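You operate a simulated robot arm through the tools that you are given. There is no shell and no other tool.

You are at the controls of a simulated robot arm. One attempt, no reset.

TASK
Plug in unit 23, set the white amps knob as the card says and give it a test run.
Fine: main switch on after the plug is in; run it till it shows FWD OK, then stop it.

The check looks at the end state, three seconds after you hand in, the way a careful person would. Anything else that was tipped, shoved, dropped, spilled or broken makes it a failure.

THE ROBOT
A 6-joint arm with a two-finger parallel gripper, fixed in place. Base frame: the origin is on the floor under the middle of its stand, x ahead of it, y to its left, z up. Units: m, degrees, N and s.
With the tool pointing down near the work surface it reaches from about 0.3 to 0.66 m from the base axis. Its first joint turns from -115.0 to 115.0 degrees. Payload 3.43 kg.
Tool frame: the origin (TCP) lies between the finger pads and is the grasp point; the fingertips stand 0.034 m ahead of it; z points along the fingers, y is the line along which they close. Largest opening 0.128 m; finger width 0.024, thickness 0.012; the body of the gripper, 0.048 by 0.13 m, starts 0.096 m behind the TCP.
Orientation is that of the tool frame in the base frame, as [roll, pitch, yaw] about the fixed x, y, z axes, in that order (R = Rz(yaw) Ry(pitch) Rx(roll)). With the fingers straight down and closing along the base's y, the tool's x points along the base's -x, its y along +y and its z along -z.

THE INTERFACE
- The arm moves only by the tool send_rows. Its argument "rows" is a list of rows, each an object of numbers (a shift or turn left out is 0, a gripper value left out holds the last): "x", "y", "z": the shift along the tool's x, y, z in cm; "wx", "wy", "wz": the turn, a rotation vector about the tool's x, y, z in degrees. In form: [{"x": .., "y": .., "z": .., "wx": .., "wy": .., "wz": ..}, ...]. A call has 1 to 20 rows; each row shifts and turns the commanded pose from where the row before left it, along the tool's axes as they then stand. "grip" is the finger opening in cm, from 0 to 12.8, set as the call begins (left out, the last holds). Each row takes 0.2 s and may step no farther than 0.05 m and 8.6 degrees from the row before; otherwise, or with a gripper value out of range, the whole call is refused. A pose out of reach is approached as far as the arm can. The call stops where the force on the tool passes 40 N (or 10 N more than at its start, if that is more) or the arm is blocked; 0.2 s more then pass. Each finger travels about 0.153 m/s and halts on what it meets, pressing with about 20 N; the grip force reading is that of the motor and also rises with nothing between the fingers. The clock runs only during rows and for 0.2 s after the last one: add rows that do not move to give the fingers time. It gives the time, the measured TCP pose, the force on the tool (base axes), the opening and the grip force at its end, in the units of the frame above (readings bear some noise), with the torque about the TCP (base axes, N m) and any sound that the robot's microphone picked up.
- Cameras (640 x 400 px; columns grow to the right, rows downward): "scene" is fixed at [0.4071, 0.507, 1.7537]; the picture's right is [-0.94, 0.35, 0.00], its down [0.15, 0.40, -0.90] and it looks along [-0.32, -0.85, -0.43] (base axes); focal length 366 px, centre (320, 200). "wrist" rides on the gripper at [0.076, -0.011, -0.16] in the tool frame; the picture's right is [0.15, 0.99, 0.00], its down [-0.88, 0.13, -0.46] and it looks along [-0.45, 0.07, 0.89] (tool axes); focal length 234 px, centre (320, 200). There is no depth. A picture from a camera that has moved, and an enlarged one, comes with that camera's place and axes in the base frame and with its lens. The place of the scene camera against the robot may be out by one fixed shift of up to 0.025 m in any direction.
- grab_frame(camera): a new picture of that camera. The clock stands still meanwhile.
- move_column(by): slides the trunk up (or, below 0, down) by that many m; the arm rides with it, the base frame stays. It gives what a move gives, with no picture.
- inspect(camera, box): a new picture of the part [left, top, right, bottom] of that camera's present view, enlarged. The clock stands still meanwhile.
- close_job(): hands the job in; it is judged then, once.

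Nothing tells you positions but the pictures and the camera data. Unless the task says otherwise, let go and move clear before handing in.

The tools are called after "Call:" as a command line: name --argument value ..., lists and objects as JSON in quotes. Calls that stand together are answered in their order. send_rows: Moves the arm, as the interface text tells. Its arguments: {"type":"object","properties":{"rows":{"type":"array","items":{"type":"object","properties":{"x":{"type":"number"},"y":{"type":"number"},"z":{"type":"number"},"wx":{"type":"number"},"wy":{"type":"number"},"wz":{"type":"number"}}}},"grip":{"type":"number"}},"required":["rows"]} The other tools are called the same way: move_column (by) moves the trunk up or down; grab_frame (camera) takes a picture; inspect (camera, box) takes an enlarged picture of a part of a camera's view; close_job () hands the job in.

At the start:

```text
t: 0.0
tcp_pos: [0.0461, -0.372, 1.2536]
ee_rot: [179.9, 0.0, -180.0]
wrist_force: [0.2, -0.1, -1.2]
moment: [0.04, 0.04, -0.02]
gripper_width: 0.1283
grip_force: 0.0
trunk travel left (down, up): [-0.925, 0.065]
```

scene: 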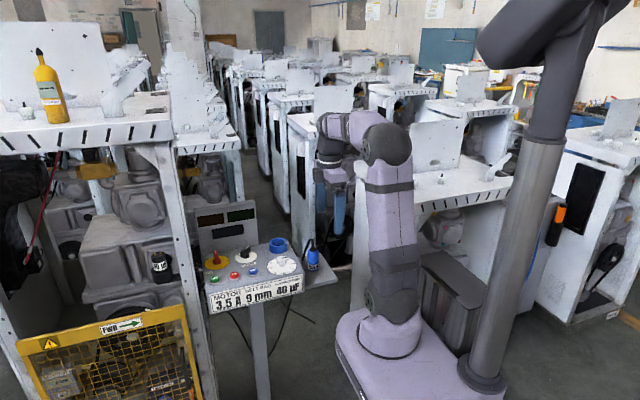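
wrist: 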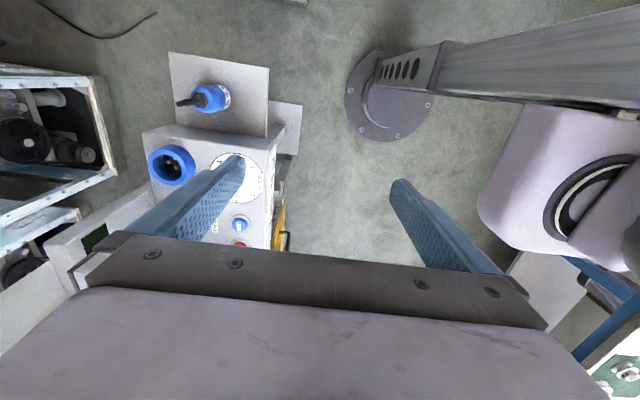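

I see a control box on a post (with knobs, buttons, a blue socket) and a blue plug parked beside it, with a machine behind a yellow guard to its left. I'll look closer at everything before moving.

Call:
inspect --camera "scene" --box '[180, 190, 340, 320]'

Call:
inspect --camera "scene" --box '[0, 220, 220, 400]'

Call:
inspect --camera "wrist" --box '[120, 40, 320, 260]'

Call:
inspect --camera "scene" --box '[0, 0, 200, 160]'

```text
3.08 times, centred on (260, 255) of scene
camera zoom: at [0.4071, 0.507, 1.7537], right [-0.94, 0.35, 0.0], down [0.15, 0.4, -0.9], along [-0.32, -0.85, -0.43], focal length 1128 px, centre (505, 31)
```

zoom: 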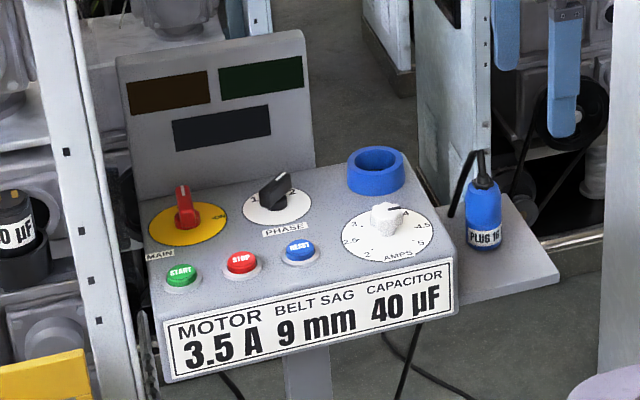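

```text
2.22 times, centred on (110, 310) of scene
camera zoom: at [0.4071, 0.507, 1.7537], right [-0.94, 0.35, 0.0], down [0.15, 0.4, -0.9], along [-0.32, -0.85, -0.43], focal length 814 px, centre (787, -44)
```

zoom: 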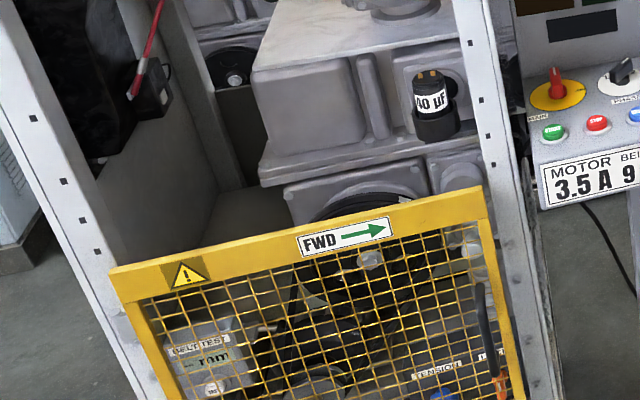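

```text
1.82 times, centred on (220, 150) of wrist
camera zoom: at [-0.0299, -0.3821, 1.4143], right [-0.15, 0.99, 0.0], down [0.88, 0.13, 0.46], along [0.45, 0.07, -0.89], focal length 426 px, centre (502, 291)
```

zoom: 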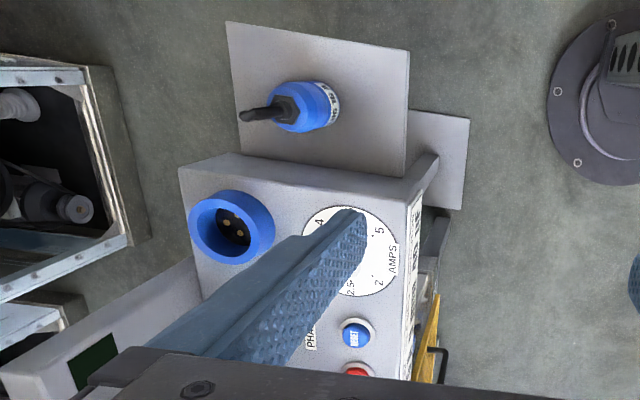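

```text
2.50 times, centred on (100, 80) of scene
camera zoom: at [0.4071, 0.507, 1.7537], right [-0.94, 0.35, 0.0], down [0.15, 0.4, -0.9], along [-0.32, -0.85, -0.43], focal length 916 px, centre (870, 500)
```

zoom: 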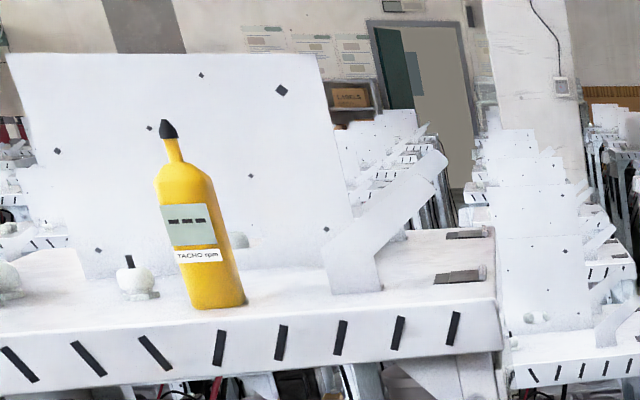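

The box top sits around z≈1.0 with the amps dial near (0.15, -0.50); the plug stands on a side shelf. I want to read the plug label, the dial scale, and look for where "unit 23" is marked.

Call:
inspect --camera "scene" --box '[295, 225, 335, 280]'

Call:
inspect --camera "scene" --box '[250, 230, 310, 270]'

Call:
inspect --camera "scene" --box '[195, 235, 275, 290]'

Call:
inspect --camera "scene" --box '[180, 190, 270, 250]'

Call:
inspect --camera "scene" --box '[20, 300, 200, 400]'

Call:
inspect --camera "scene" --box '[500, 180, 640, 340]'

```text
7.27 times, centred on (315, 252) of scene
camera zoom: at [0.4071, 0.507, 1.7537], right [-0.94, 0.35, 0.0], down [0.15, 0.4, -0.9], along [-0.32, -0.85, -0.43], focal length 2666 px, centre (356, -182)
```

zoom: 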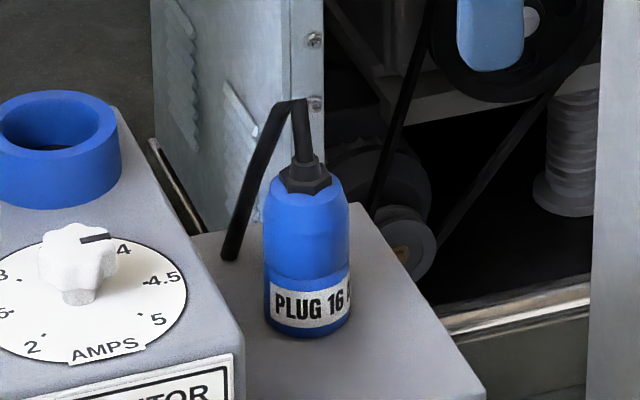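

```text
10.00 times, centred on (280, 250) of scene
camera zoom: at [0.4071, 0.507, 1.7537], right [-0.94, 0.35, 0.0], down [0.15, 0.4, -0.9], along [-0.32, -0.85, -0.43], focal length 3665 px, centre (720, -300)
```

zoom: 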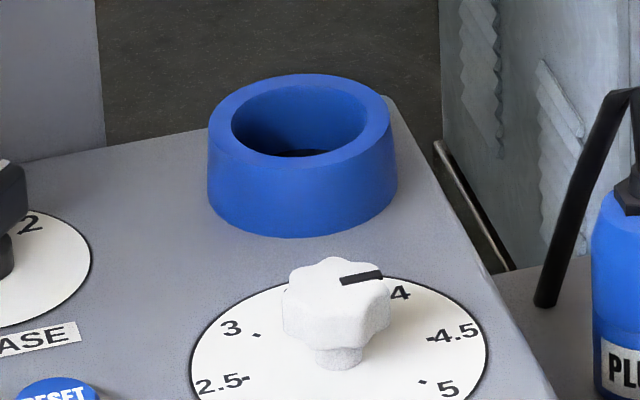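

```text
7.27 times, centred on (235, 262) of scene
camera zoom: at [0.4071, 0.507, 1.7537], right [-0.94, 0.35, 0.0], down [0.15, 0.4, -0.9], along [-0.32, -0.85, -0.43], focal length 2666 px, centre (938, -254)
```

zoom: 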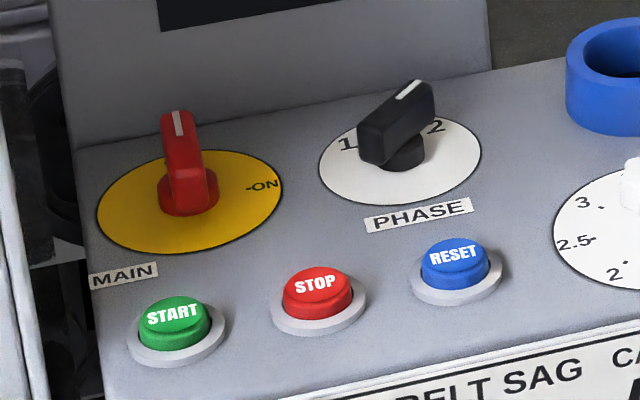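

```text
6.67 times, centred on (225, 220) of scene
camera zoom: at [0.4071, 0.507, 1.7537], right [-0.94, 0.35, 0.0], down [0.15, 0.4, -0.9], along [-0.32, -0.85, -0.43], focal length 2444 px, centre (953, 67)
```

zoom: 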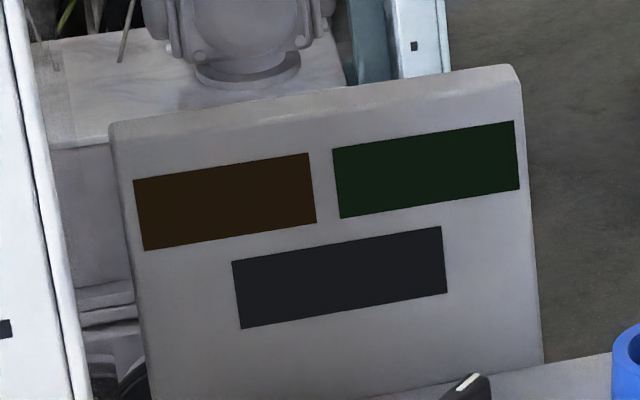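

```text
3.56 times, centred on (110, 350) of scene
camera zoom: at [0.4071, 0.507, 1.7537], right [-0.94, 0.35, 0.0], down [0.15, 0.4, -0.9], along [-0.32, -0.85, -0.43], focal length 1303 px, centre (1067, -333)
```

zoom: 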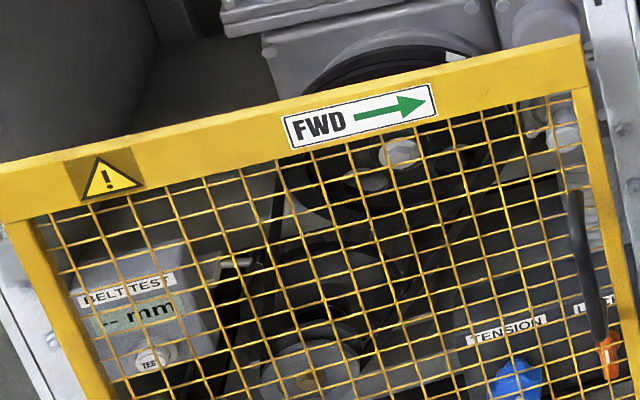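

```text
2.50 times, centred on (570, 260) of scene
camera zoom: at [0.4071, 0.507, 1.7537], right [-0.94, 0.35, 0.0], down [0.15, 0.4, -0.9], along [-0.32, -0.85, -0.43], focal length 916 px, centre (-305, 50)
```

zoom: 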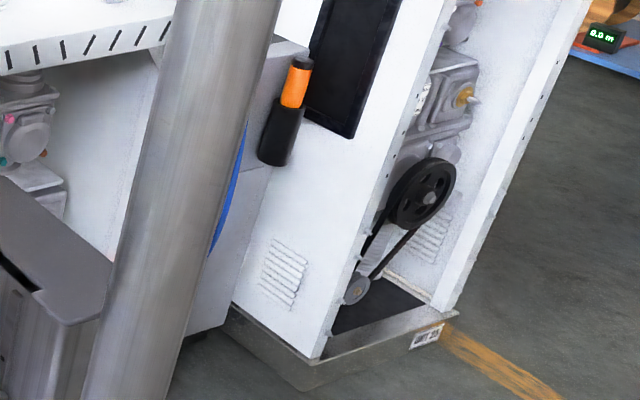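

Card reads 3.5 A; the amps pointer now stands near 4; the phase selector points to 2, main is off. Next I'll move the wrist camera over the socket and plug for a top view.

Call:
send_rows --rows '[{"x": -1.8, "y": -2.6, "z": -1.7}, {"x": -1.8, "y": -2.6, "z": -1.7}, {"x": -1.8, "y": -2.6, "z": -1.7}, {}]'

Call:
grab_frame --camera "wrist"

Call:
grab_frame --camera "scene"

```text
t: 1.0
tcp_pos: [0.1013, -0.4494, 1.3057]
ee_rot: [179.9, 0.0, 179.8]
wrist_force: [0.0, 0.0, 0.1]
moment: [-0.05, 0.0, 0.01]
gripper_width: 0.1282
grip_force: 0.0
trunk travel left (down, up): [-0.925, 0.065]
```

```text
taken
camera wrist: at [0.0246, -0.4598, 1.4645], right [-0.15, 0.99, 0.0], down [0.88, 0.13, 0.46], along [0.45, 0.07, -0.89], focal length 234 px, centre (320, 200)
```

wrist: 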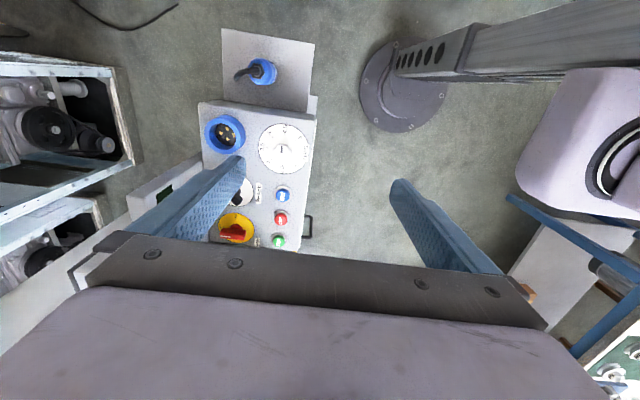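

```text
taken
```

scene: 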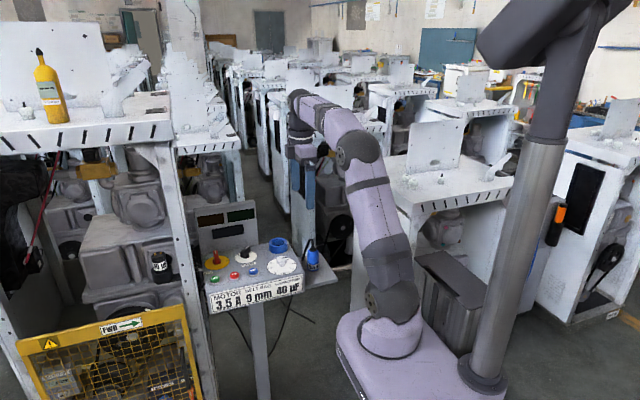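

The wrist view now shows the full box: socket, amps dial, buttons and red main switch. I'll zoom in to measure the parts.

Call:
inspect --camera "wrist" --box '[190, 90, 330, 180]'

Call:
inspect --camera "wrist" --box '[210, 20, 330, 110]'

Call:
inspect --camera "wrist" --box '[195, 165, 325, 255]'

```text
4.44 times, centred on (260, 135) of wrist
camera zoom: at [0.0246, -0.4598, 1.4645], right [-0.15, 0.99, 0.0], down [0.88, 0.13, 0.46], along [0.45, 0.07, -0.89], focal length 1041 px, centre (587, 489)
```

zoom: 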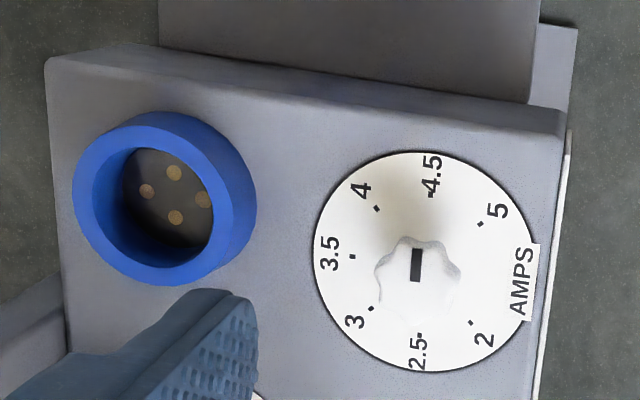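

```text
4.44 times, centred on (270, 65) of wrist
camera zoom: at [0.0246, -0.4598, 1.4645], right [-0.15, 0.99, 0.0], down [0.88, 0.13, 0.46], along [0.45, 0.07, -0.89], focal length 1041 px, centre (542, 800)
```

zoom: 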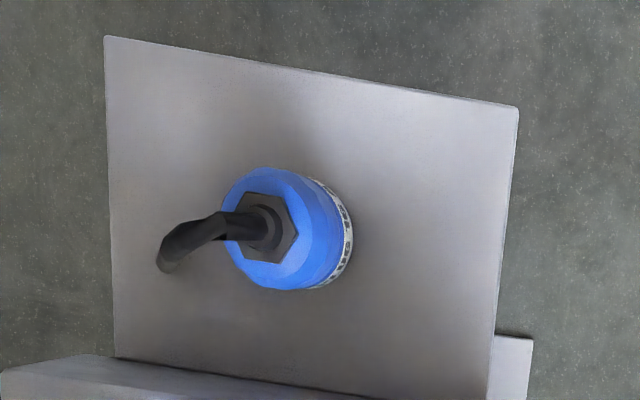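

```text
4.44 times, centred on (260, 210) of wrist
camera zoom: at [0.0246, -0.4598, 1.4645], right [-0.15, 0.99, 0.0], down [0.88, 0.13, 0.46], along [0.45, 0.07, -0.89], focal length 1041 px, centre (587, 156)
```

zoom: 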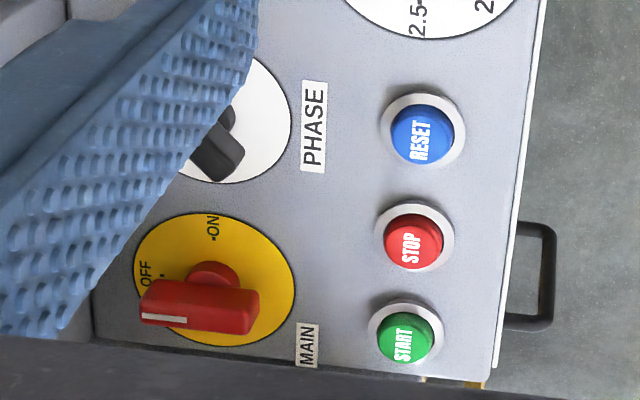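

Dial centre is about (0.158, -0.512, z≈1.0), the socket about (0.14, -0.617), the plug about (0.03, -0.56). I'll move closer above the socket to see its keying.

Call:
send_rows --rows '[{"x": -0.5, "y": -3.75, "z": 1.4}, {"x": -0.5, "y": -3.75, "z": 1.4}, {"x": -0.5, "y": -3.75, "z": 1.4}, {"x": -0.4, "y": -3.75, "z": 1.4}, {}]'

Call:
grab_frame --camera "wrist"

Call:
inspect --camera "wrist" --box '[260, 60, 420, 180]'

```text
t: 2.2
tcp_pos: [0.1157, -0.5524, 1.2297]
ee_rot: [-179.8, 0.0, 180.0]
wrist_force: [-0.8, 0.1, 0.7]
moment: [0.0, 0.0, 0.0]
gripper_width: 0.1279
grip_force: 0.0
out of reach, approached as far as the arm can: row 3, 4
trunk travel left (down, up): [-0.925, 0.065]
```

```text
taken
camera wrist: at [0.0387, -0.5628, 1.3891], right [-0.15, 0.99, 0.0], down [0.88, 0.13, 0.46], along [0.45, 0.07, -0.89], focal length 234 px, centre (320, 200)
```

wrist: 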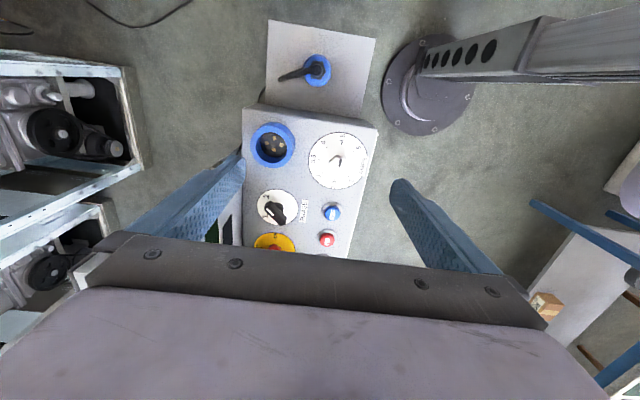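

```text
3.33 times, centred on (340, 120) of wrist
camera zoom: at [0.0387, -0.5628, 1.3891], right [-0.15, 0.99, 0.0], down [0.88, 0.13, 0.46], along [0.45, 0.07, -0.89], focal length 781 px, centre (253, 467)
```

zoom: 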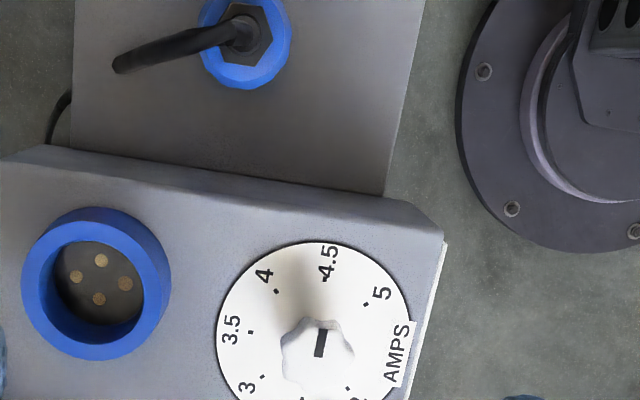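

The arm hit its reach limit at this height. I'll raise the trunk, then work lower where the reach is longer.

Call:
move_column --by 0.06

Call:
send_rows --rows '[{"z": 2.5}, {"z": 2.5}, {"z": 2.5}, {"z": 2.5}, {}]'

Call:
grab_frame --camera "wrist"

Call:
grab_frame --camera "scene"

```text
t: 3.2
tcp_pos: [0.1155, -0.5524, 1.2889]
ee_rot: [-179.9, 0.0, -180.0]
wrist_force: [-0.4, 0.8, -0.4]
moment: [-0.01, -0.04, 0.02]
gripper_width: 0.1278
grip_force: 0.0
trunk travel left (down, up): [-0.985, 0.005]
```

```text
t: 4.4
tcp_pos: [0.1155, -0.5524, 1.1904]
ee_rot: [-180.0, 0.0, 180.0]
wrist_force: [-0.8, 0.9, -0.3]
moment: [-0.05, 0.0, 0.03]
gripper_width: 0.128
grip_force: 0.1
trunk travel left (down, up): [-0.985, 0.005]
```

```text
taken
camera wrist: at [0.0384, -0.5629, 1.3491], right [-0.15, 0.99, 0.0], down [0.88, 0.13, 0.46], along [0.45, 0.07, -0.89], focal length 234 px, centre (320, 200)
```

wrist: 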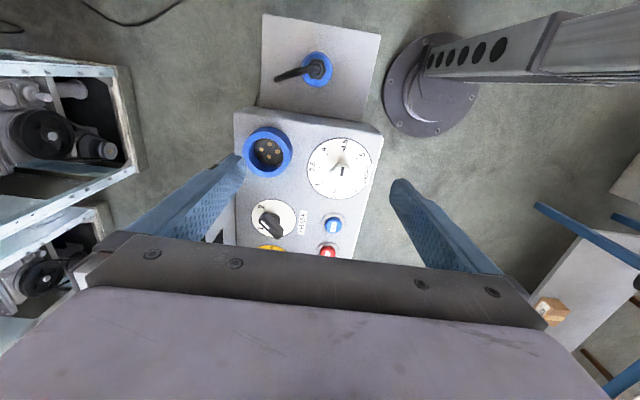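

```text
taken
```

scene: 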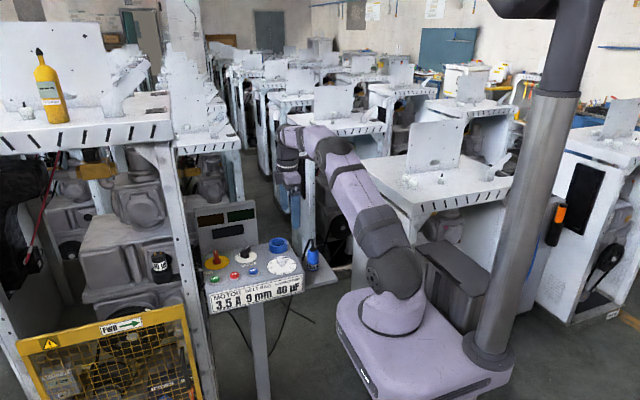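

The reach is fine lower down. I'll go nearer to the socket to check for a keyway.

Call:
send_rows --rows '[{"x": -0.2, "y": -2.4, "z": 2.0}, {"x": -0.2, "y": -2.4, "z": 2.0}, {}]'

Call:
grab_frame --camera "wrist"

Call:
inspect --camera "wrist" --box '[240, 80, 400, 190]'

Call:
inspect --camera "wrist" --box '[260, 0, 400, 90]'

```text
t: 5.2
tcp_pos: [0.1171, -0.5934, 1.1481]
ee_rot: [180.0, 0.0, 179.8]
wrist_force: [0.0, -1.0, 0.2]
moment: [-0.01, -0.01, -0.01]
gripper_width: 0.128
grip_force: 0.0
out of reach, approached as far as the arm can: row 2
trunk travel left (down, up): [-0.985, 0.005]
```

```text
taken
camera wrist: at [0.0416, -0.6036, 1.3072], right [-0.15, 0.99, 0.0], down [0.88, 0.13, 0.46], along [0.45, 0.07, -0.89], focal length 234 px, centre (320, 200)
```

wrist: 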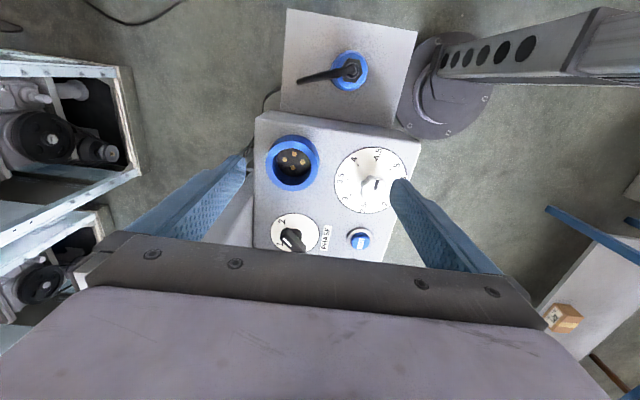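

```text
3.64 times, centred on (320, 135) of wrist
camera zoom: at [0.0416, -0.6036, 1.3072], right [-0.15, 0.99, 0.0], down [0.88, 0.13, 0.46], along [0.45, 0.07, -0.89], focal length 852 px, centre (320, 436)
```

zoom: 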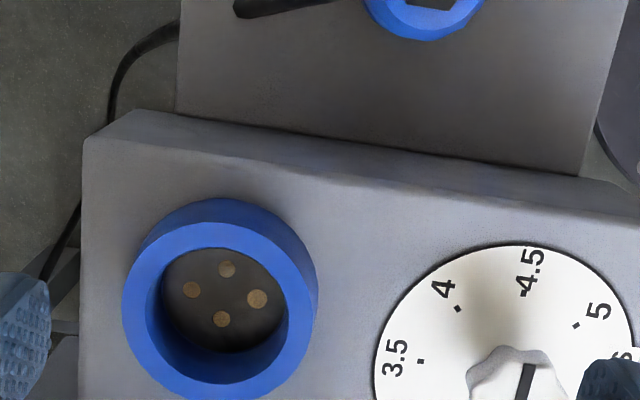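

```text
4.44 times, centred on (330, 45) of wrist
camera zoom: at [0.0416, -0.6036, 1.3072], right [-0.15, 0.99, 0.0], down [0.88, 0.13, 0.46], along [0.45, 0.07, -0.89], focal length 1041 px, centre (276, 889)
```

zoom: 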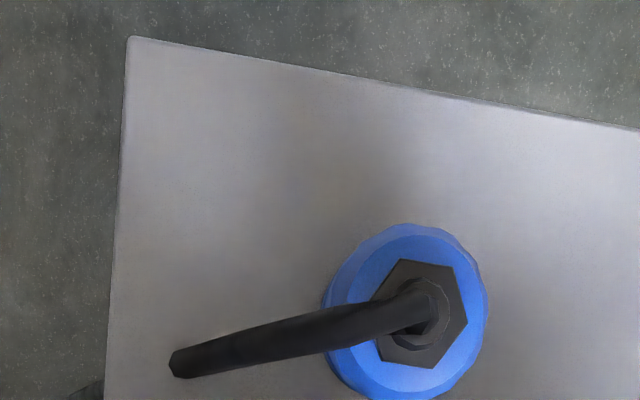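

The socket holds four contacts laid out square to the box axes. I'll enlarge the socket and plug further to look for any key.

Call:
inspect --camera "wrist" --box '[260, 130, 325, 195]'

Call:
inspect --camera "wrist" --box '[325, 40, 375, 100]'

Call:
inspect --camera "scene" --box '[265, 230, 300, 260]'

Call:
inspect --camera "scene" --box '[298, 230, 330, 276]'

```text
6.15 times, centred on (292, 162) of wrist
camera zoom: at [0.0416, -0.6036, 1.3072], right [-0.15, 0.99, 0.0], down [0.88, 0.13, 0.46], along [0.45, 0.07, -0.89], focal length 1441 px, centre (489, 431)
```

zoom: 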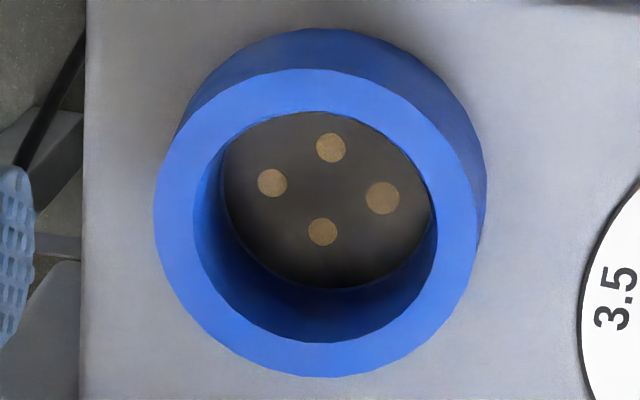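

```text
6.67 times, centred on (350, 70) of wrist
camera zoom: at [0.0416, -0.6036, 1.3072], right [-0.15, 0.99, 0.0], down [0.88, 0.13, 0.46], along [0.45, 0.07, -0.89], focal length 1561 px, centre (120, 1067)
```

zoom: 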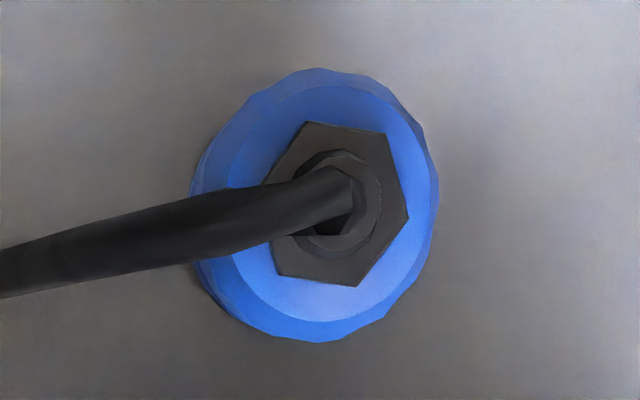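

```text
13.33 times, centred on (282, 245) of scene
camera zoom: at [0.4071, 0.507, 1.7537], right [-0.94, 0.35, 0.0], down [0.15, 0.4, -0.9], along [-0.32, -0.85, -0.43], focal length 4887 px, centre (820, -400)
```

zoom: 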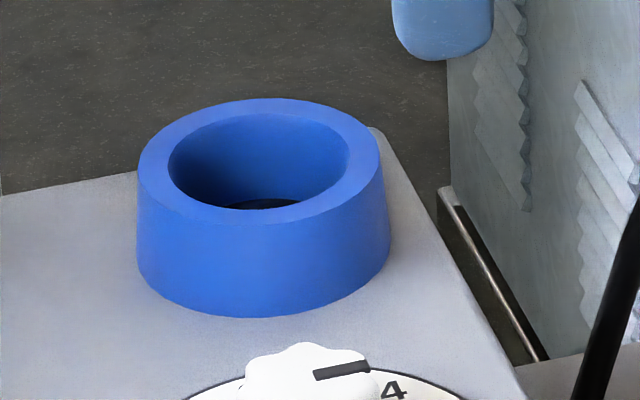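

```text
8.70 times, centred on (314, 253) of scene
camera zoom: at [0.4071, 0.507, 1.7537], right [-0.94, 0.35, 0.0], down [0.15, 0.4, -0.9], along [-0.32, -0.85, -0.43], focal length 3187 px, centre (372, -261)
```

zoom: 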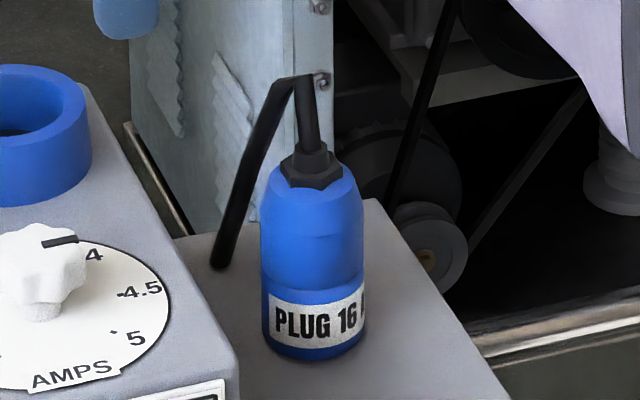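

Socket axis is about (0.145, -0.626), ring top z≈1.02; plug axis about (0.028, -0.568), standing on a shelf at z≈0.915 with its nut top near 1.0. Before grasping I'll test, empty, that the arm can reach above the socket at the height I need.

Call:
send_rows --rows '[{"z": 2.4}, {"z": 2.4}, {"x": -1.4, "y": -1.6}, {"x": -1.4, "y": -1.6}, {}]'

Call:
grab_frame --camera "wrist"

```text
t: 6.4
tcp_pos: [0.1366, -0.596, 1.0986]
ee_rot: [179.9, 0.1, 179.9]
wrist_force: [0.5, -0.5, 0.0]
moment: [0.0, 0.01, -0.02]
gripper_width: 0.1279
grip_force: 0.0
out of reach, approached as far as the arm can: row 3, 4
trunk travel left (down, up): [-0.985, 0.005]
```

```text
taken
camera wrist: at [0.0598, -0.6065, 1.2581], right [-0.15, 0.99, 0.0], down [0.88, 0.13, 0.46], along [0.45, 0.07, -0.89], focal length 234 px, centre (320, 200)
```

wrist: 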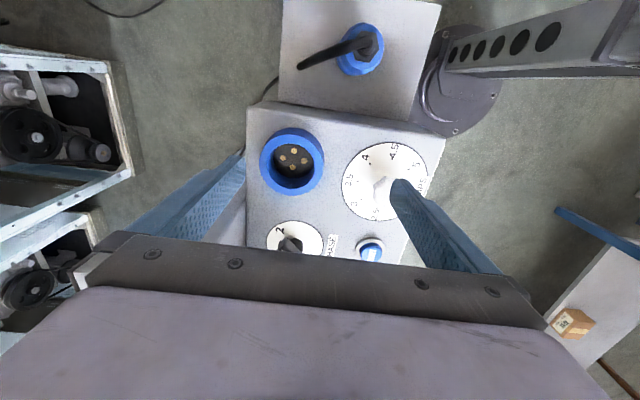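

Straight-down reach tops out near r≈0.61, while the socket is at r≈0.64, so I'll work with the tool tilted slightly outward. I'll back off above the plug, turn the gripper so it closes along base x (clear of the cable tail), and tilt it about 15°.

Call:
send_rows --rows '[{"x": 2.7, "y": 1.2, "z": -1.3}, {"x": 2.7, "y": 1.2, "z": -1.3}, {"x": 2.7, "y": 1.2, "z": -1.3}, {"x": 2.7, "y": 1.0, "z": -1.3}, {"wz": 8.2}, {"wz": 8.2}, {"wz": 8.2}, {"wz": 8.2}, {"wz": 8.2}, {"wz": 8.2}, {"wz": 8.2}, {"wz": 8.2}, {"wz": 8.2}, {"wz": 8.2}, {"wz": 8.0}, {}]'

Call:
grab_frame --camera "wrist"

Call:
grab_frame --camera "scene"

```text
t: 9.8
tcp_pos: [0.028, -0.549, 1.1512]
ee_rot: [-180.0, 0.0, 89.8]
wrist_force: [0.1, -0.2, 0.2]
moment: [0.05, 0.01, -0.02]
gripper_width: 0.1278
grip_force: 0.2
trunk travel left (down, up): [-0.985, 0.005]
```

```text
taken
camera wrist: at [0.0167, -0.4717, 1.3101], right [0.99, 0.14, 0.0], down [0.13, -0.88, 0.46], along [0.07, -0.45, -0.89], focal length 234 px, centre (320, 200)
```

wrist: 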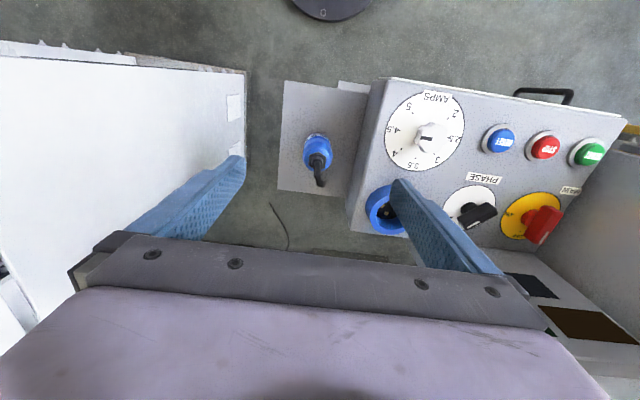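

```text
taken
```

scene: 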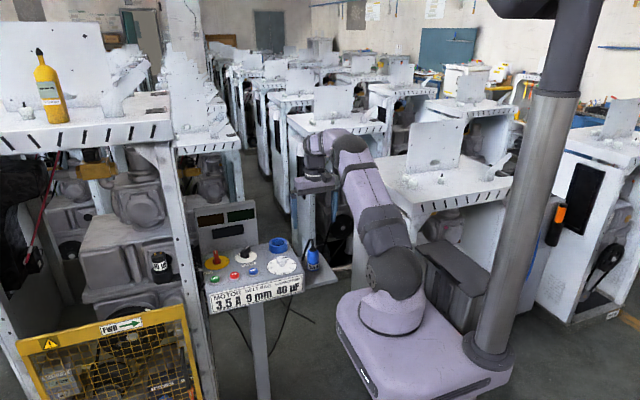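

Now the wrist view shows another machine on the left (the -x side); I need to know how near it is before descending. I'll inspect it.

Call:
inspect --camera "wrist" --box '[0, 20, 320, 220]'

Call:
inspect --camera "scene" --box '[270, 110, 430, 320]'

Call:
inspect --camera "wrist" --box '[270, 100, 400, 200]'

```text
2.00 times, centred on (160, 120) of wrist
camera zoom: at [0.0167, -0.4717, 1.3101], right [0.99, 0.14, 0.0], down [0.13, -0.88, 0.46], along [0.07, -0.45, -0.89], focal length 468 px, centre (640, 360)
```

zoom: 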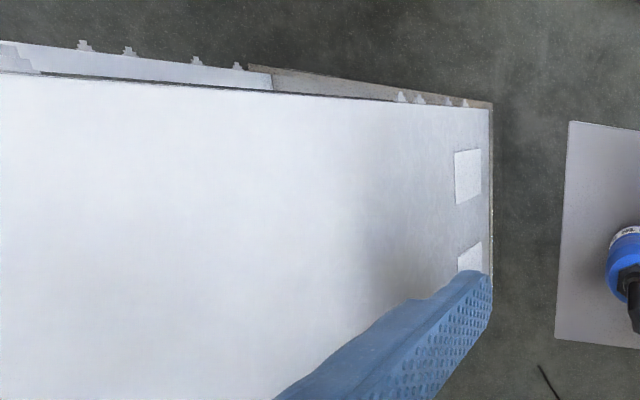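

```text
1.90 times, centred on (350, 215) of scene
camera zoom: at [0.4071, 0.507, 1.7537], right [-0.94, 0.35, 0.0], down [0.15, 0.4, -0.9], along [-0.32, -0.85, -0.43], focal length 698 px, centre (263, 171)
```

zoom: 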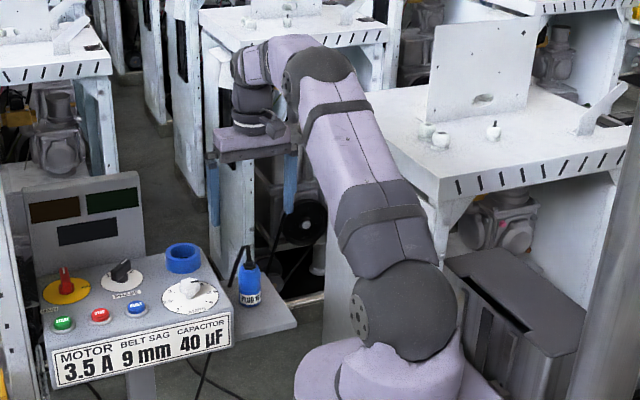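

```text
4.00 times, centred on (335, 150) of wrist
camera zoom: at [0.0167, -0.4717, 1.3101], right [0.99, 0.14, 0.0], down [0.13, -0.88, 0.46], along [0.07, -0.45, -0.89], focal length 937 px, centre (260, 400)
```

zoom: 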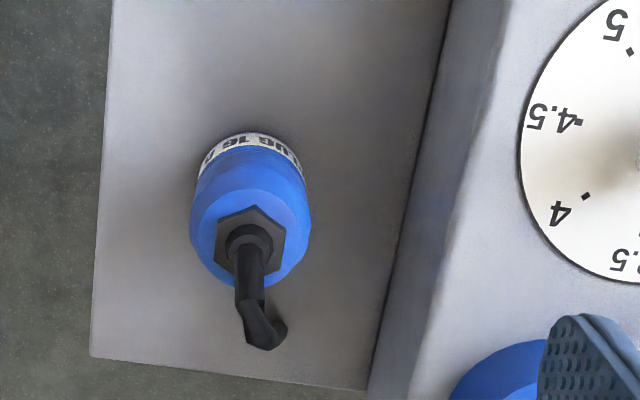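

The left machine sits well below and away, so the approach is clear. The plug's label faces +y and its tail goes to -y. I'll tilt the tool about 15° outward and narrow the fingers to 7.5 cm.

Call:
send_rows --rows '[{"wy": -7.5}, {"wy": -7.5}, {}, {}]' --grip 7.5

Call:
grab_frame --camera "wrist"

```text
t: 10.8
tcp_pos: [0.0271, -0.548, 1.15]
ee_rot: [-180.0, 15.0, 89.9]
wrist_force: [0.3, -0.3, 1.1]
moment: [0.02, -0.01, -0.01]
gripper_width: 0.0747
grip_force: 0.1
trunk travel left (down, up): [-0.985, 0.005]
```

```text
taken
camera wrist: at [0.0162, -0.432, 1.2842], right [0.99, 0.14, -0.04], down [0.13, -0.73, 0.67], along [0.07, -0.67, -0.74], focal length 234 px, centre (320, 200)
```

wrist: 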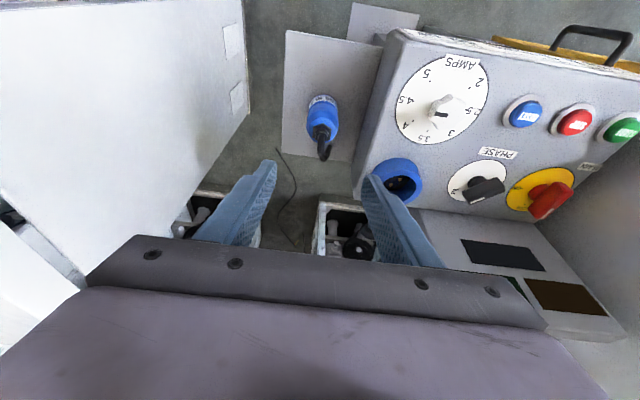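

Tilt is as intended. Before gripping I'll test reach above the socket with this tilt (about (0.142, -0.625, 1.10)).

Call:
send_rows --rows '[{"x": -1.54, "y": 2.88, "z": 1.71}, {"x": -1.54, "y": 2.88, "z": 1.71}, {"x": -1.54, "y": 2.88, "z": 1.71}, {"x": -1.54, "y": 2.88, "z": 1.71}, {}]'

Call:
grab_frame --camera "wrist"

Call:
inspect --camera "wrist" --box '[240, 120, 400, 260]'

```text
t: 12.0
tcp_pos: [0.1444, -0.6236, 1.1023]
ee_rot: [179.9, 15.0, 89.9]
wrist_force: [-0.5, 0.2, 0.4]
moment: [0.02, 0.0, 0.05]
gripper_width: 0.0749
grip_force: 0.0
trunk travel left (down, up): [-0.985, 0.005]
```

```text
taken
camera wrist: at [0.1317, -0.508, 1.236], right [0.99, 0.14, -0.04], down [0.13, -0.73, 0.67], along [0.07, -0.67, -0.74], focal length 234 px, centre (320, 200)
```

wrist: 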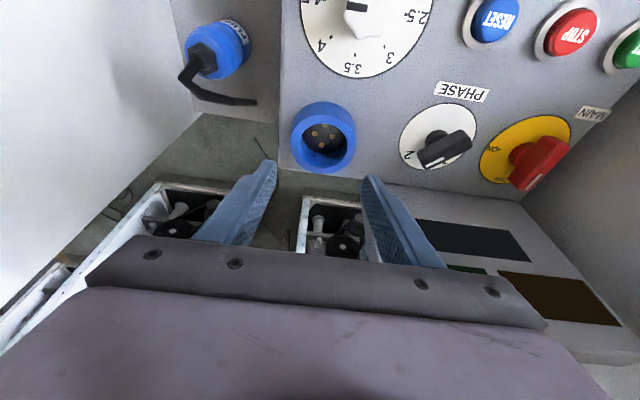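

```text
2.86 times, centred on (320, 190) of wrist
camera zoom: at [0.1317, -0.508, 1.236], right [0.99, 0.14, -0.04], down [0.13, -0.73, 0.67], along [0.07, -0.67, -0.74], focal length 669 px, centre (320, 229)
```

zoom: 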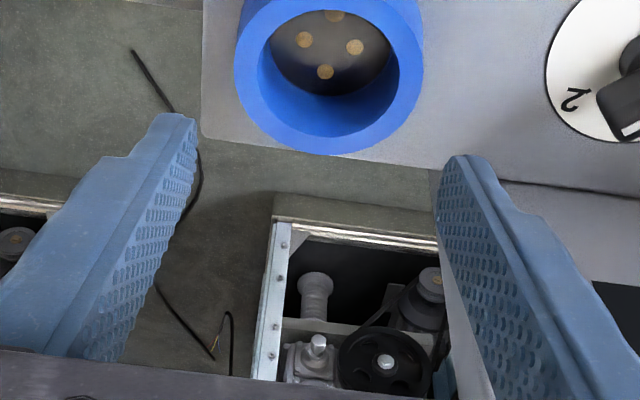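

The tilted reach is good and re-measures the socket at (0.143, -0.626). Now I'll go to above the plug and descend part way.

Call:
send_rows --rows '[{"x": 1.79, "y": -3.88, "z": -0.48}, {"x": 1.79, "y": -3.88, "z": -0.48}, {"x": 1.79, "y": -3.88, "z": -0.48}, {"x": 0.65, "z": 2.42}, {"x": 0.65, "z": 2.42}, {}]'

Call:
grab_frame --camera "wrist"

Call:
inspect --camera "wrist" --box '[250, 90, 390, 250]'

Call:
inspect --camera "scene" --box '[270, 180, 360, 280]'

```text
t: 13.4
tcp_pos: [0.0268, -0.5684, 1.0493]
ee_rot: [180.0, 14.9, 89.9]
wrist_force: [0.0, -1.0, 0.3]
moment: [-0.03, 0.0, 0.01]
gripper_width: 0.0751
grip_force: 0.1
trunk travel left (down, up): [-0.985, 0.005]
```

```text
taken
camera wrist: at [0.0157, -0.4522, 1.1841], right [0.99, 0.14, -0.04], down [0.13, -0.73, 0.67], along [0.07, -0.67, -0.74], focal length 234 px, centre (320, 200)
```

wrist: 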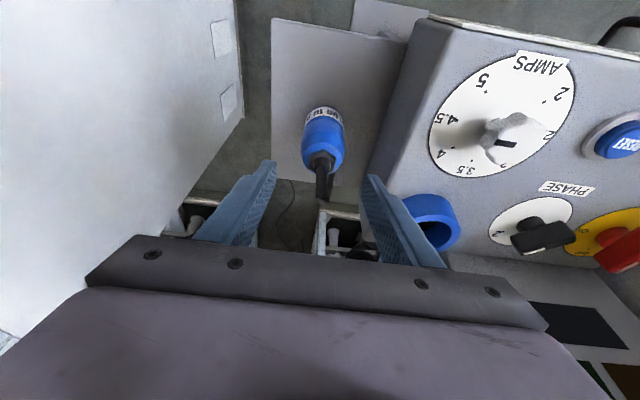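

```text
2.50 times, centred on (320, 170) of wrist
camera zoom: at [0.0157, -0.4522, 1.1841], right [0.99, 0.14, -0.04], down [0.13, -0.73, 0.67], along [0.07, -0.67, -0.74], focal length 585 px, centre (320, 275)
```

zoom: 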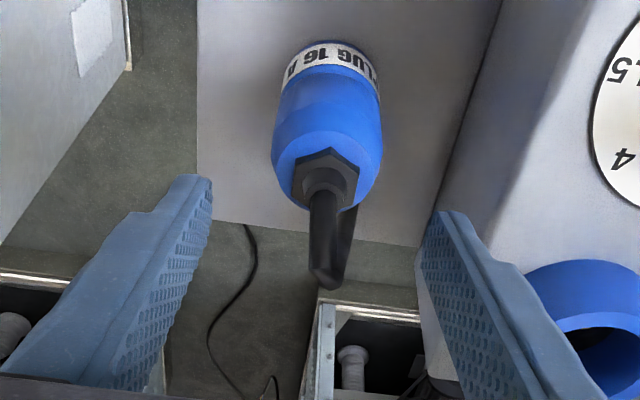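

```text
4.00 times, centred on (315, 230) of scene
camera zoom: at [0.4071, 0.507, 1.7537], right [-0.94, 0.35, 0.0], down [0.15, 0.4, -0.9], along [-0.32, -0.85, -0.43], focal length 1466 px, centre (340, 80)
```

zoom: 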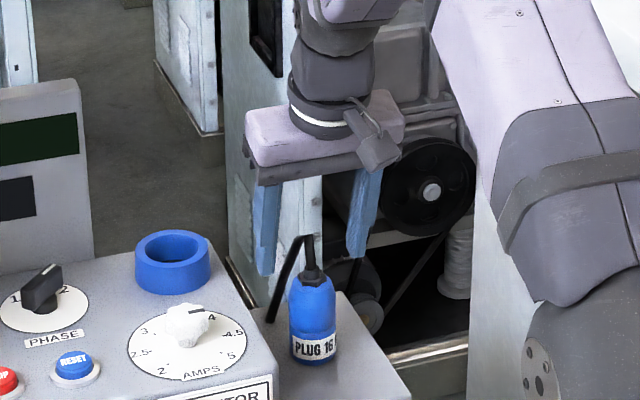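

The label faces +y, matching the larger (earth) contact on the socket's +y side, so no turn of the plug should be needed. Now descend to TCP z≈0.985 around the plug and close.

Call:
send_rows --rows '[{"x": 0.55, "y": 0.1, "z": 2.08}, {"x": 0.55, "z": 2.08}, {"x": 0.5, "z": 2.08}, {}]'

Call:
inspect --camera "wrist" --box '[240, 80, 400, 250]'

Call:
inspect --camera "scene" --box '[280, 190, 350, 280]'

```text
t: 14.4
tcp_pos: [0.0283, -0.5688, 0.9847]
ee_rot: [-179.9, 15.0, 90.0]
wrist_force: [-0.4, 0.7, -0.3]
moment: [-0.03, 0.02, -0.02]
gripper_width: 0.075
grip_force: 0.0
trunk travel left (down, up): [-0.985, 0.005]
```

```text
2.35 times, centred on (320, 165) of wrist
camera zoom: at [0.0167, -0.4542, 1.1184], right [0.99, 0.14, -0.04], down [0.13, -0.73, 0.67], along [0.07, -0.67, -0.74], focal length 551 px, centre (320, 282)
```

zoom: 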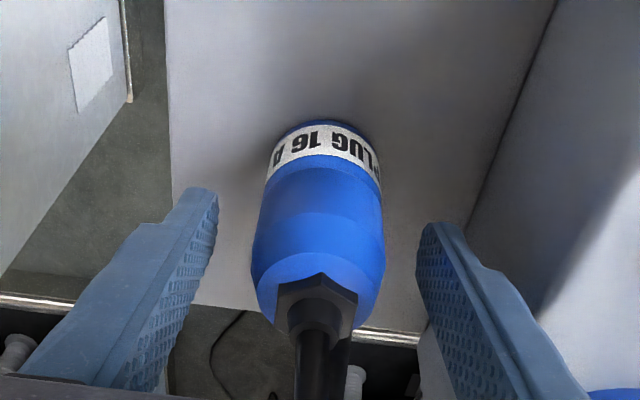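

```text
4.44 times, centred on (315, 235) of scene
camera zoom: at [0.4071, 0.507, 1.7537], right [-0.94, 0.35, 0.0], down [0.15, 0.4, -0.9], along [-0.32, -0.85, -0.43], focal length 1629 px, centre (342, 44)
```

zoom: 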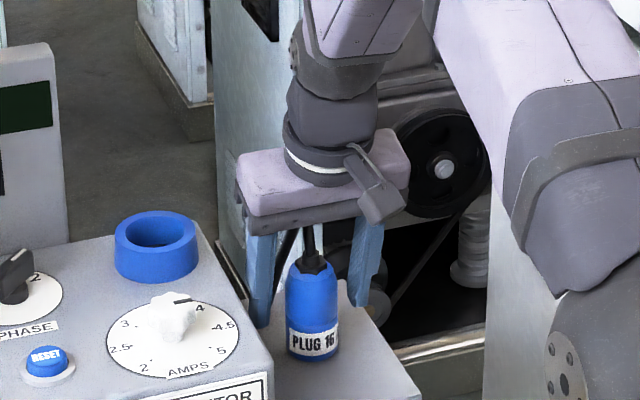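

Fingers straddle the plug evenly. Closing now.

Call:
send_rows --rows '[{}, {}, {}, {}]' --grip 3.0

Call:
inspect --camera "wrist" --box '[240, 80, 400, 250]'

```text
t: 15.4
tcp_pos: [0.0283, -0.5702, 0.9835]
ee_rot: [-179.9, 15.0, 90.1]
wrist_force: [0.3, 0.1, -0.1]
moment: [-0.03, -0.02, 0.01]
gripper_width: 0.0435
grip_force: 20.1
trunk travel left (down, up): [-0.985, 0.005]
```

```text
2.35 times, centred on (320, 165) of wrist
camera zoom: at [0.0167, -0.4545, 1.1184], right [0.99, 0.14, -0.04], down [0.13, -0.73, 0.67], along [0.07, -0.67, -0.74], focal length 551 px, centre (320, 282)
```

zoom: 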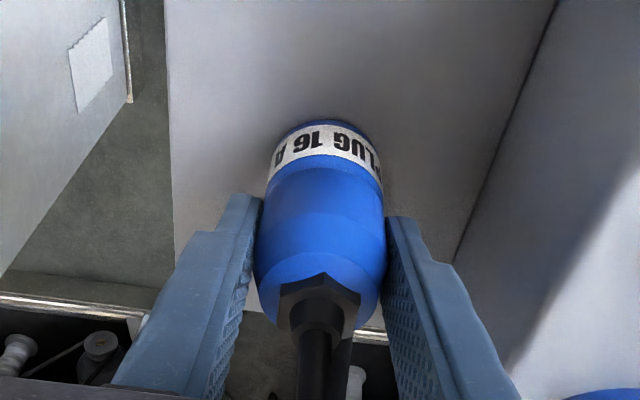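

The plug is gripped (4.35 cm, 20 N). Lifting straight up about 11.5 cm.

Call:
send_rows --rows '[{"x": -0.26, "z": -0.97}, {"x": -0.52, "z": -1.93}, {"x": -0.73, "z": -2.71}, {"x": -0.73, "z": -2.71}, {"x": -0.73, "z": -2.71}, {}]'

Call:
inspect --camera "wrist" --box '[200, 40, 440, 250]'

Call:
inspect --camera "scene" --box '[260, 160, 350, 280]'

```text
t: 16.8
tcp_pos: [0.029, -0.5718, 1.0971]
ee_rot: [179.9, 14.9, 90.1]
wrist_force: [0.0, -0.8, -0.5]
moment: [0.03, 0.0, 0.02]
gripper_width: 0.0437
grip_force: 19.9
trunk travel left (down, up): [-0.985, 0.005]
```

```text
1.90 times, centred on (320, 145) of wrist
camera zoom: at [0.0168, -0.4564, 1.2324], right [0.99, 0.14, -0.04], down [0.13, -0.73, 0.67], along [0.07, -0.67, -0.74], focal length 446 px, centre (320, 305)
```

zoom: 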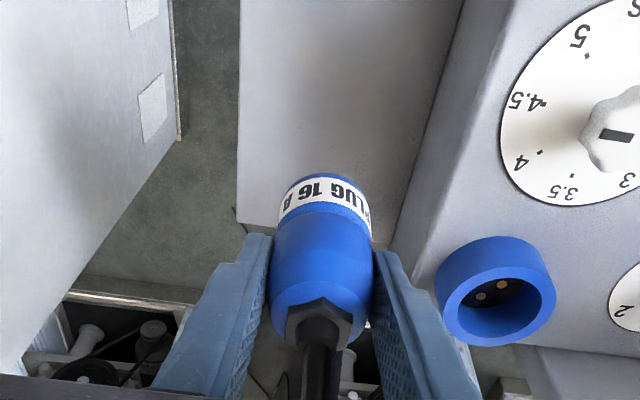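

```text
3.33 times, centred on (305, 220) of scene
camera zoom: at [0.4071, 0.507, 1.7537], right [-0.94, 0.35, 0.0], down [0.15, 0.4, -0.9], along [-0.32, -0.85, -0.43], focal length 1222 px, centre (370, 133)
```

zoom: 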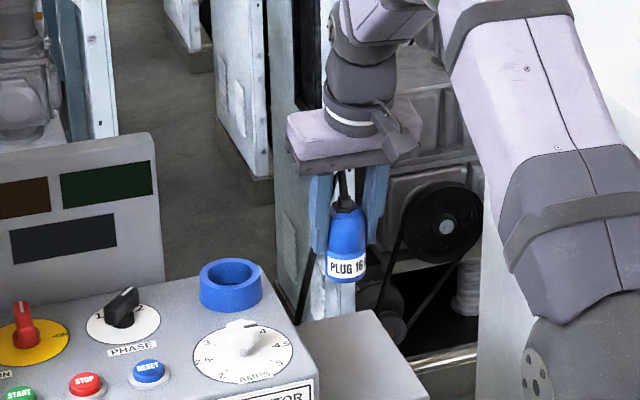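

Lifted cleanly. I'll check whether the plug hangs straight in the grip.

Call:
inspect --camera "scene" --box '[285, 205, 325, 255]'

Call:
inspect --camera "wrist" --box '[280, 120, 370, 220]'

```text
8.00 times, centred on (305, 230) of scene
camera zoom: at [0.4071, 0.507, 1.7537], right [-0.94, 0.35, 0.0], down [0.15, 0.4, -0.9], along [-0.32, -0.85, -0.43], focal length 2932 px, centre (440, -40)
```

zoom: 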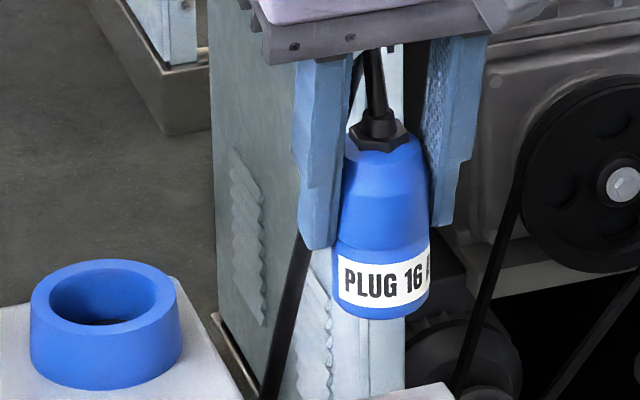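

```text
4.00 times, centred on (325, 170) of wrist
camera zoom: at [0.0168, -0.4564, 1.2324], right [0.99, 0.14, -0.04], down [0.13, -0.73, 0.67], along [0.07, -0.67, -0.74], focal length 937 px, centre (300, 320)
```

zoom: 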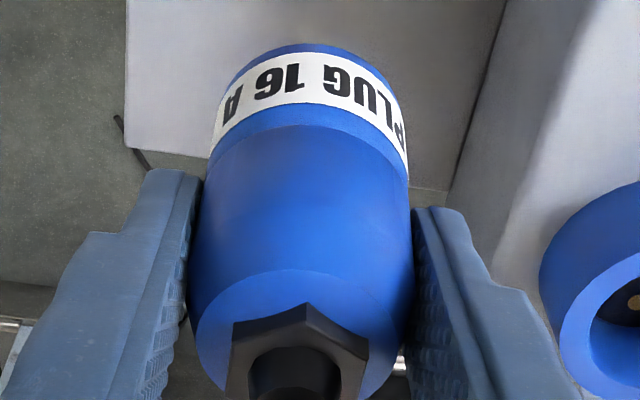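

The plug hangs straight with its bottom at z≈1.04, about 2 cm above the ring top. Moving sideways to above the socket.

Call:
send_rows --rows '[{"x": -1.3, "y": 2.85, "z": 0.35}, {"x": -1.3, "y": 2.85, "z": 0.35}, {"x": -1.3, "y": 2.85, "z": 0.35}, {"x": -1.3, "y": 2.85, "z": 0.35}, {}]'

Call:
inspect --camera "wrist" --box '[220, 60, 420, 220]'

Call:
inspect --camera "scene" --box '[250, 190, 320, 270]'

```text
t: 18.0
tcp_pos: [0.1417, -0.6244, 1.0989]
ee_rot: [179.9, 15.0, 89.9]
wrist_force: [-0.4, -0.2, -2.1]
moment: [-0.03, 0.02, -0.02]
gripper_width: 0.0438
grip_force: 19.7
trunk travel left (down, up): [-0.985, 0.005]
```

```text
2.50 times, centred on (320, 140) of wrist
camera zoom: at [0.1312, -0.5083, 1.2343], right [0.99, 0.14, -0.04], down [0.13, -0.73, 0.67], along [0.07, -0.67, -0.74], focal length 585 px, centre (320, 350)
```

zoom: 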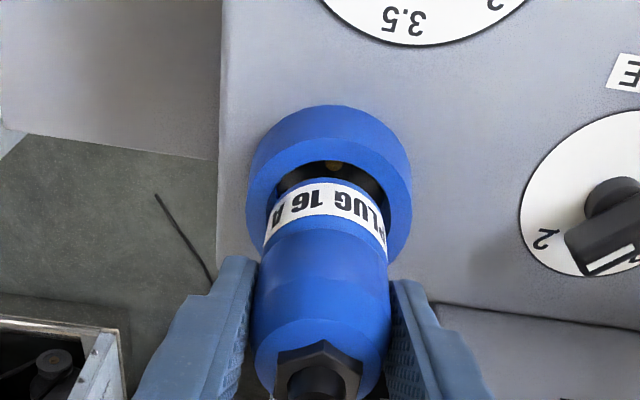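

```text
5.00 times, centred on (285, 230) of scene
camera zoom: at [0.4071, 0.507, 1.7537], right [-0.94, 0.35, 0.0], down [0.15, 0.4, -0.9], along [-0.32, -0.85, -0.43], focal length 1833 px, centre (495, 50)
```

zoom: 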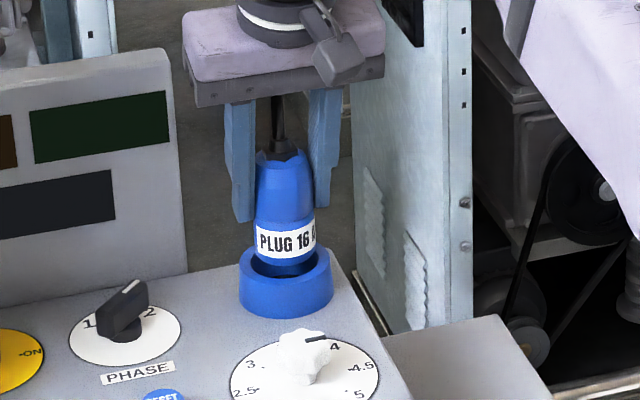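

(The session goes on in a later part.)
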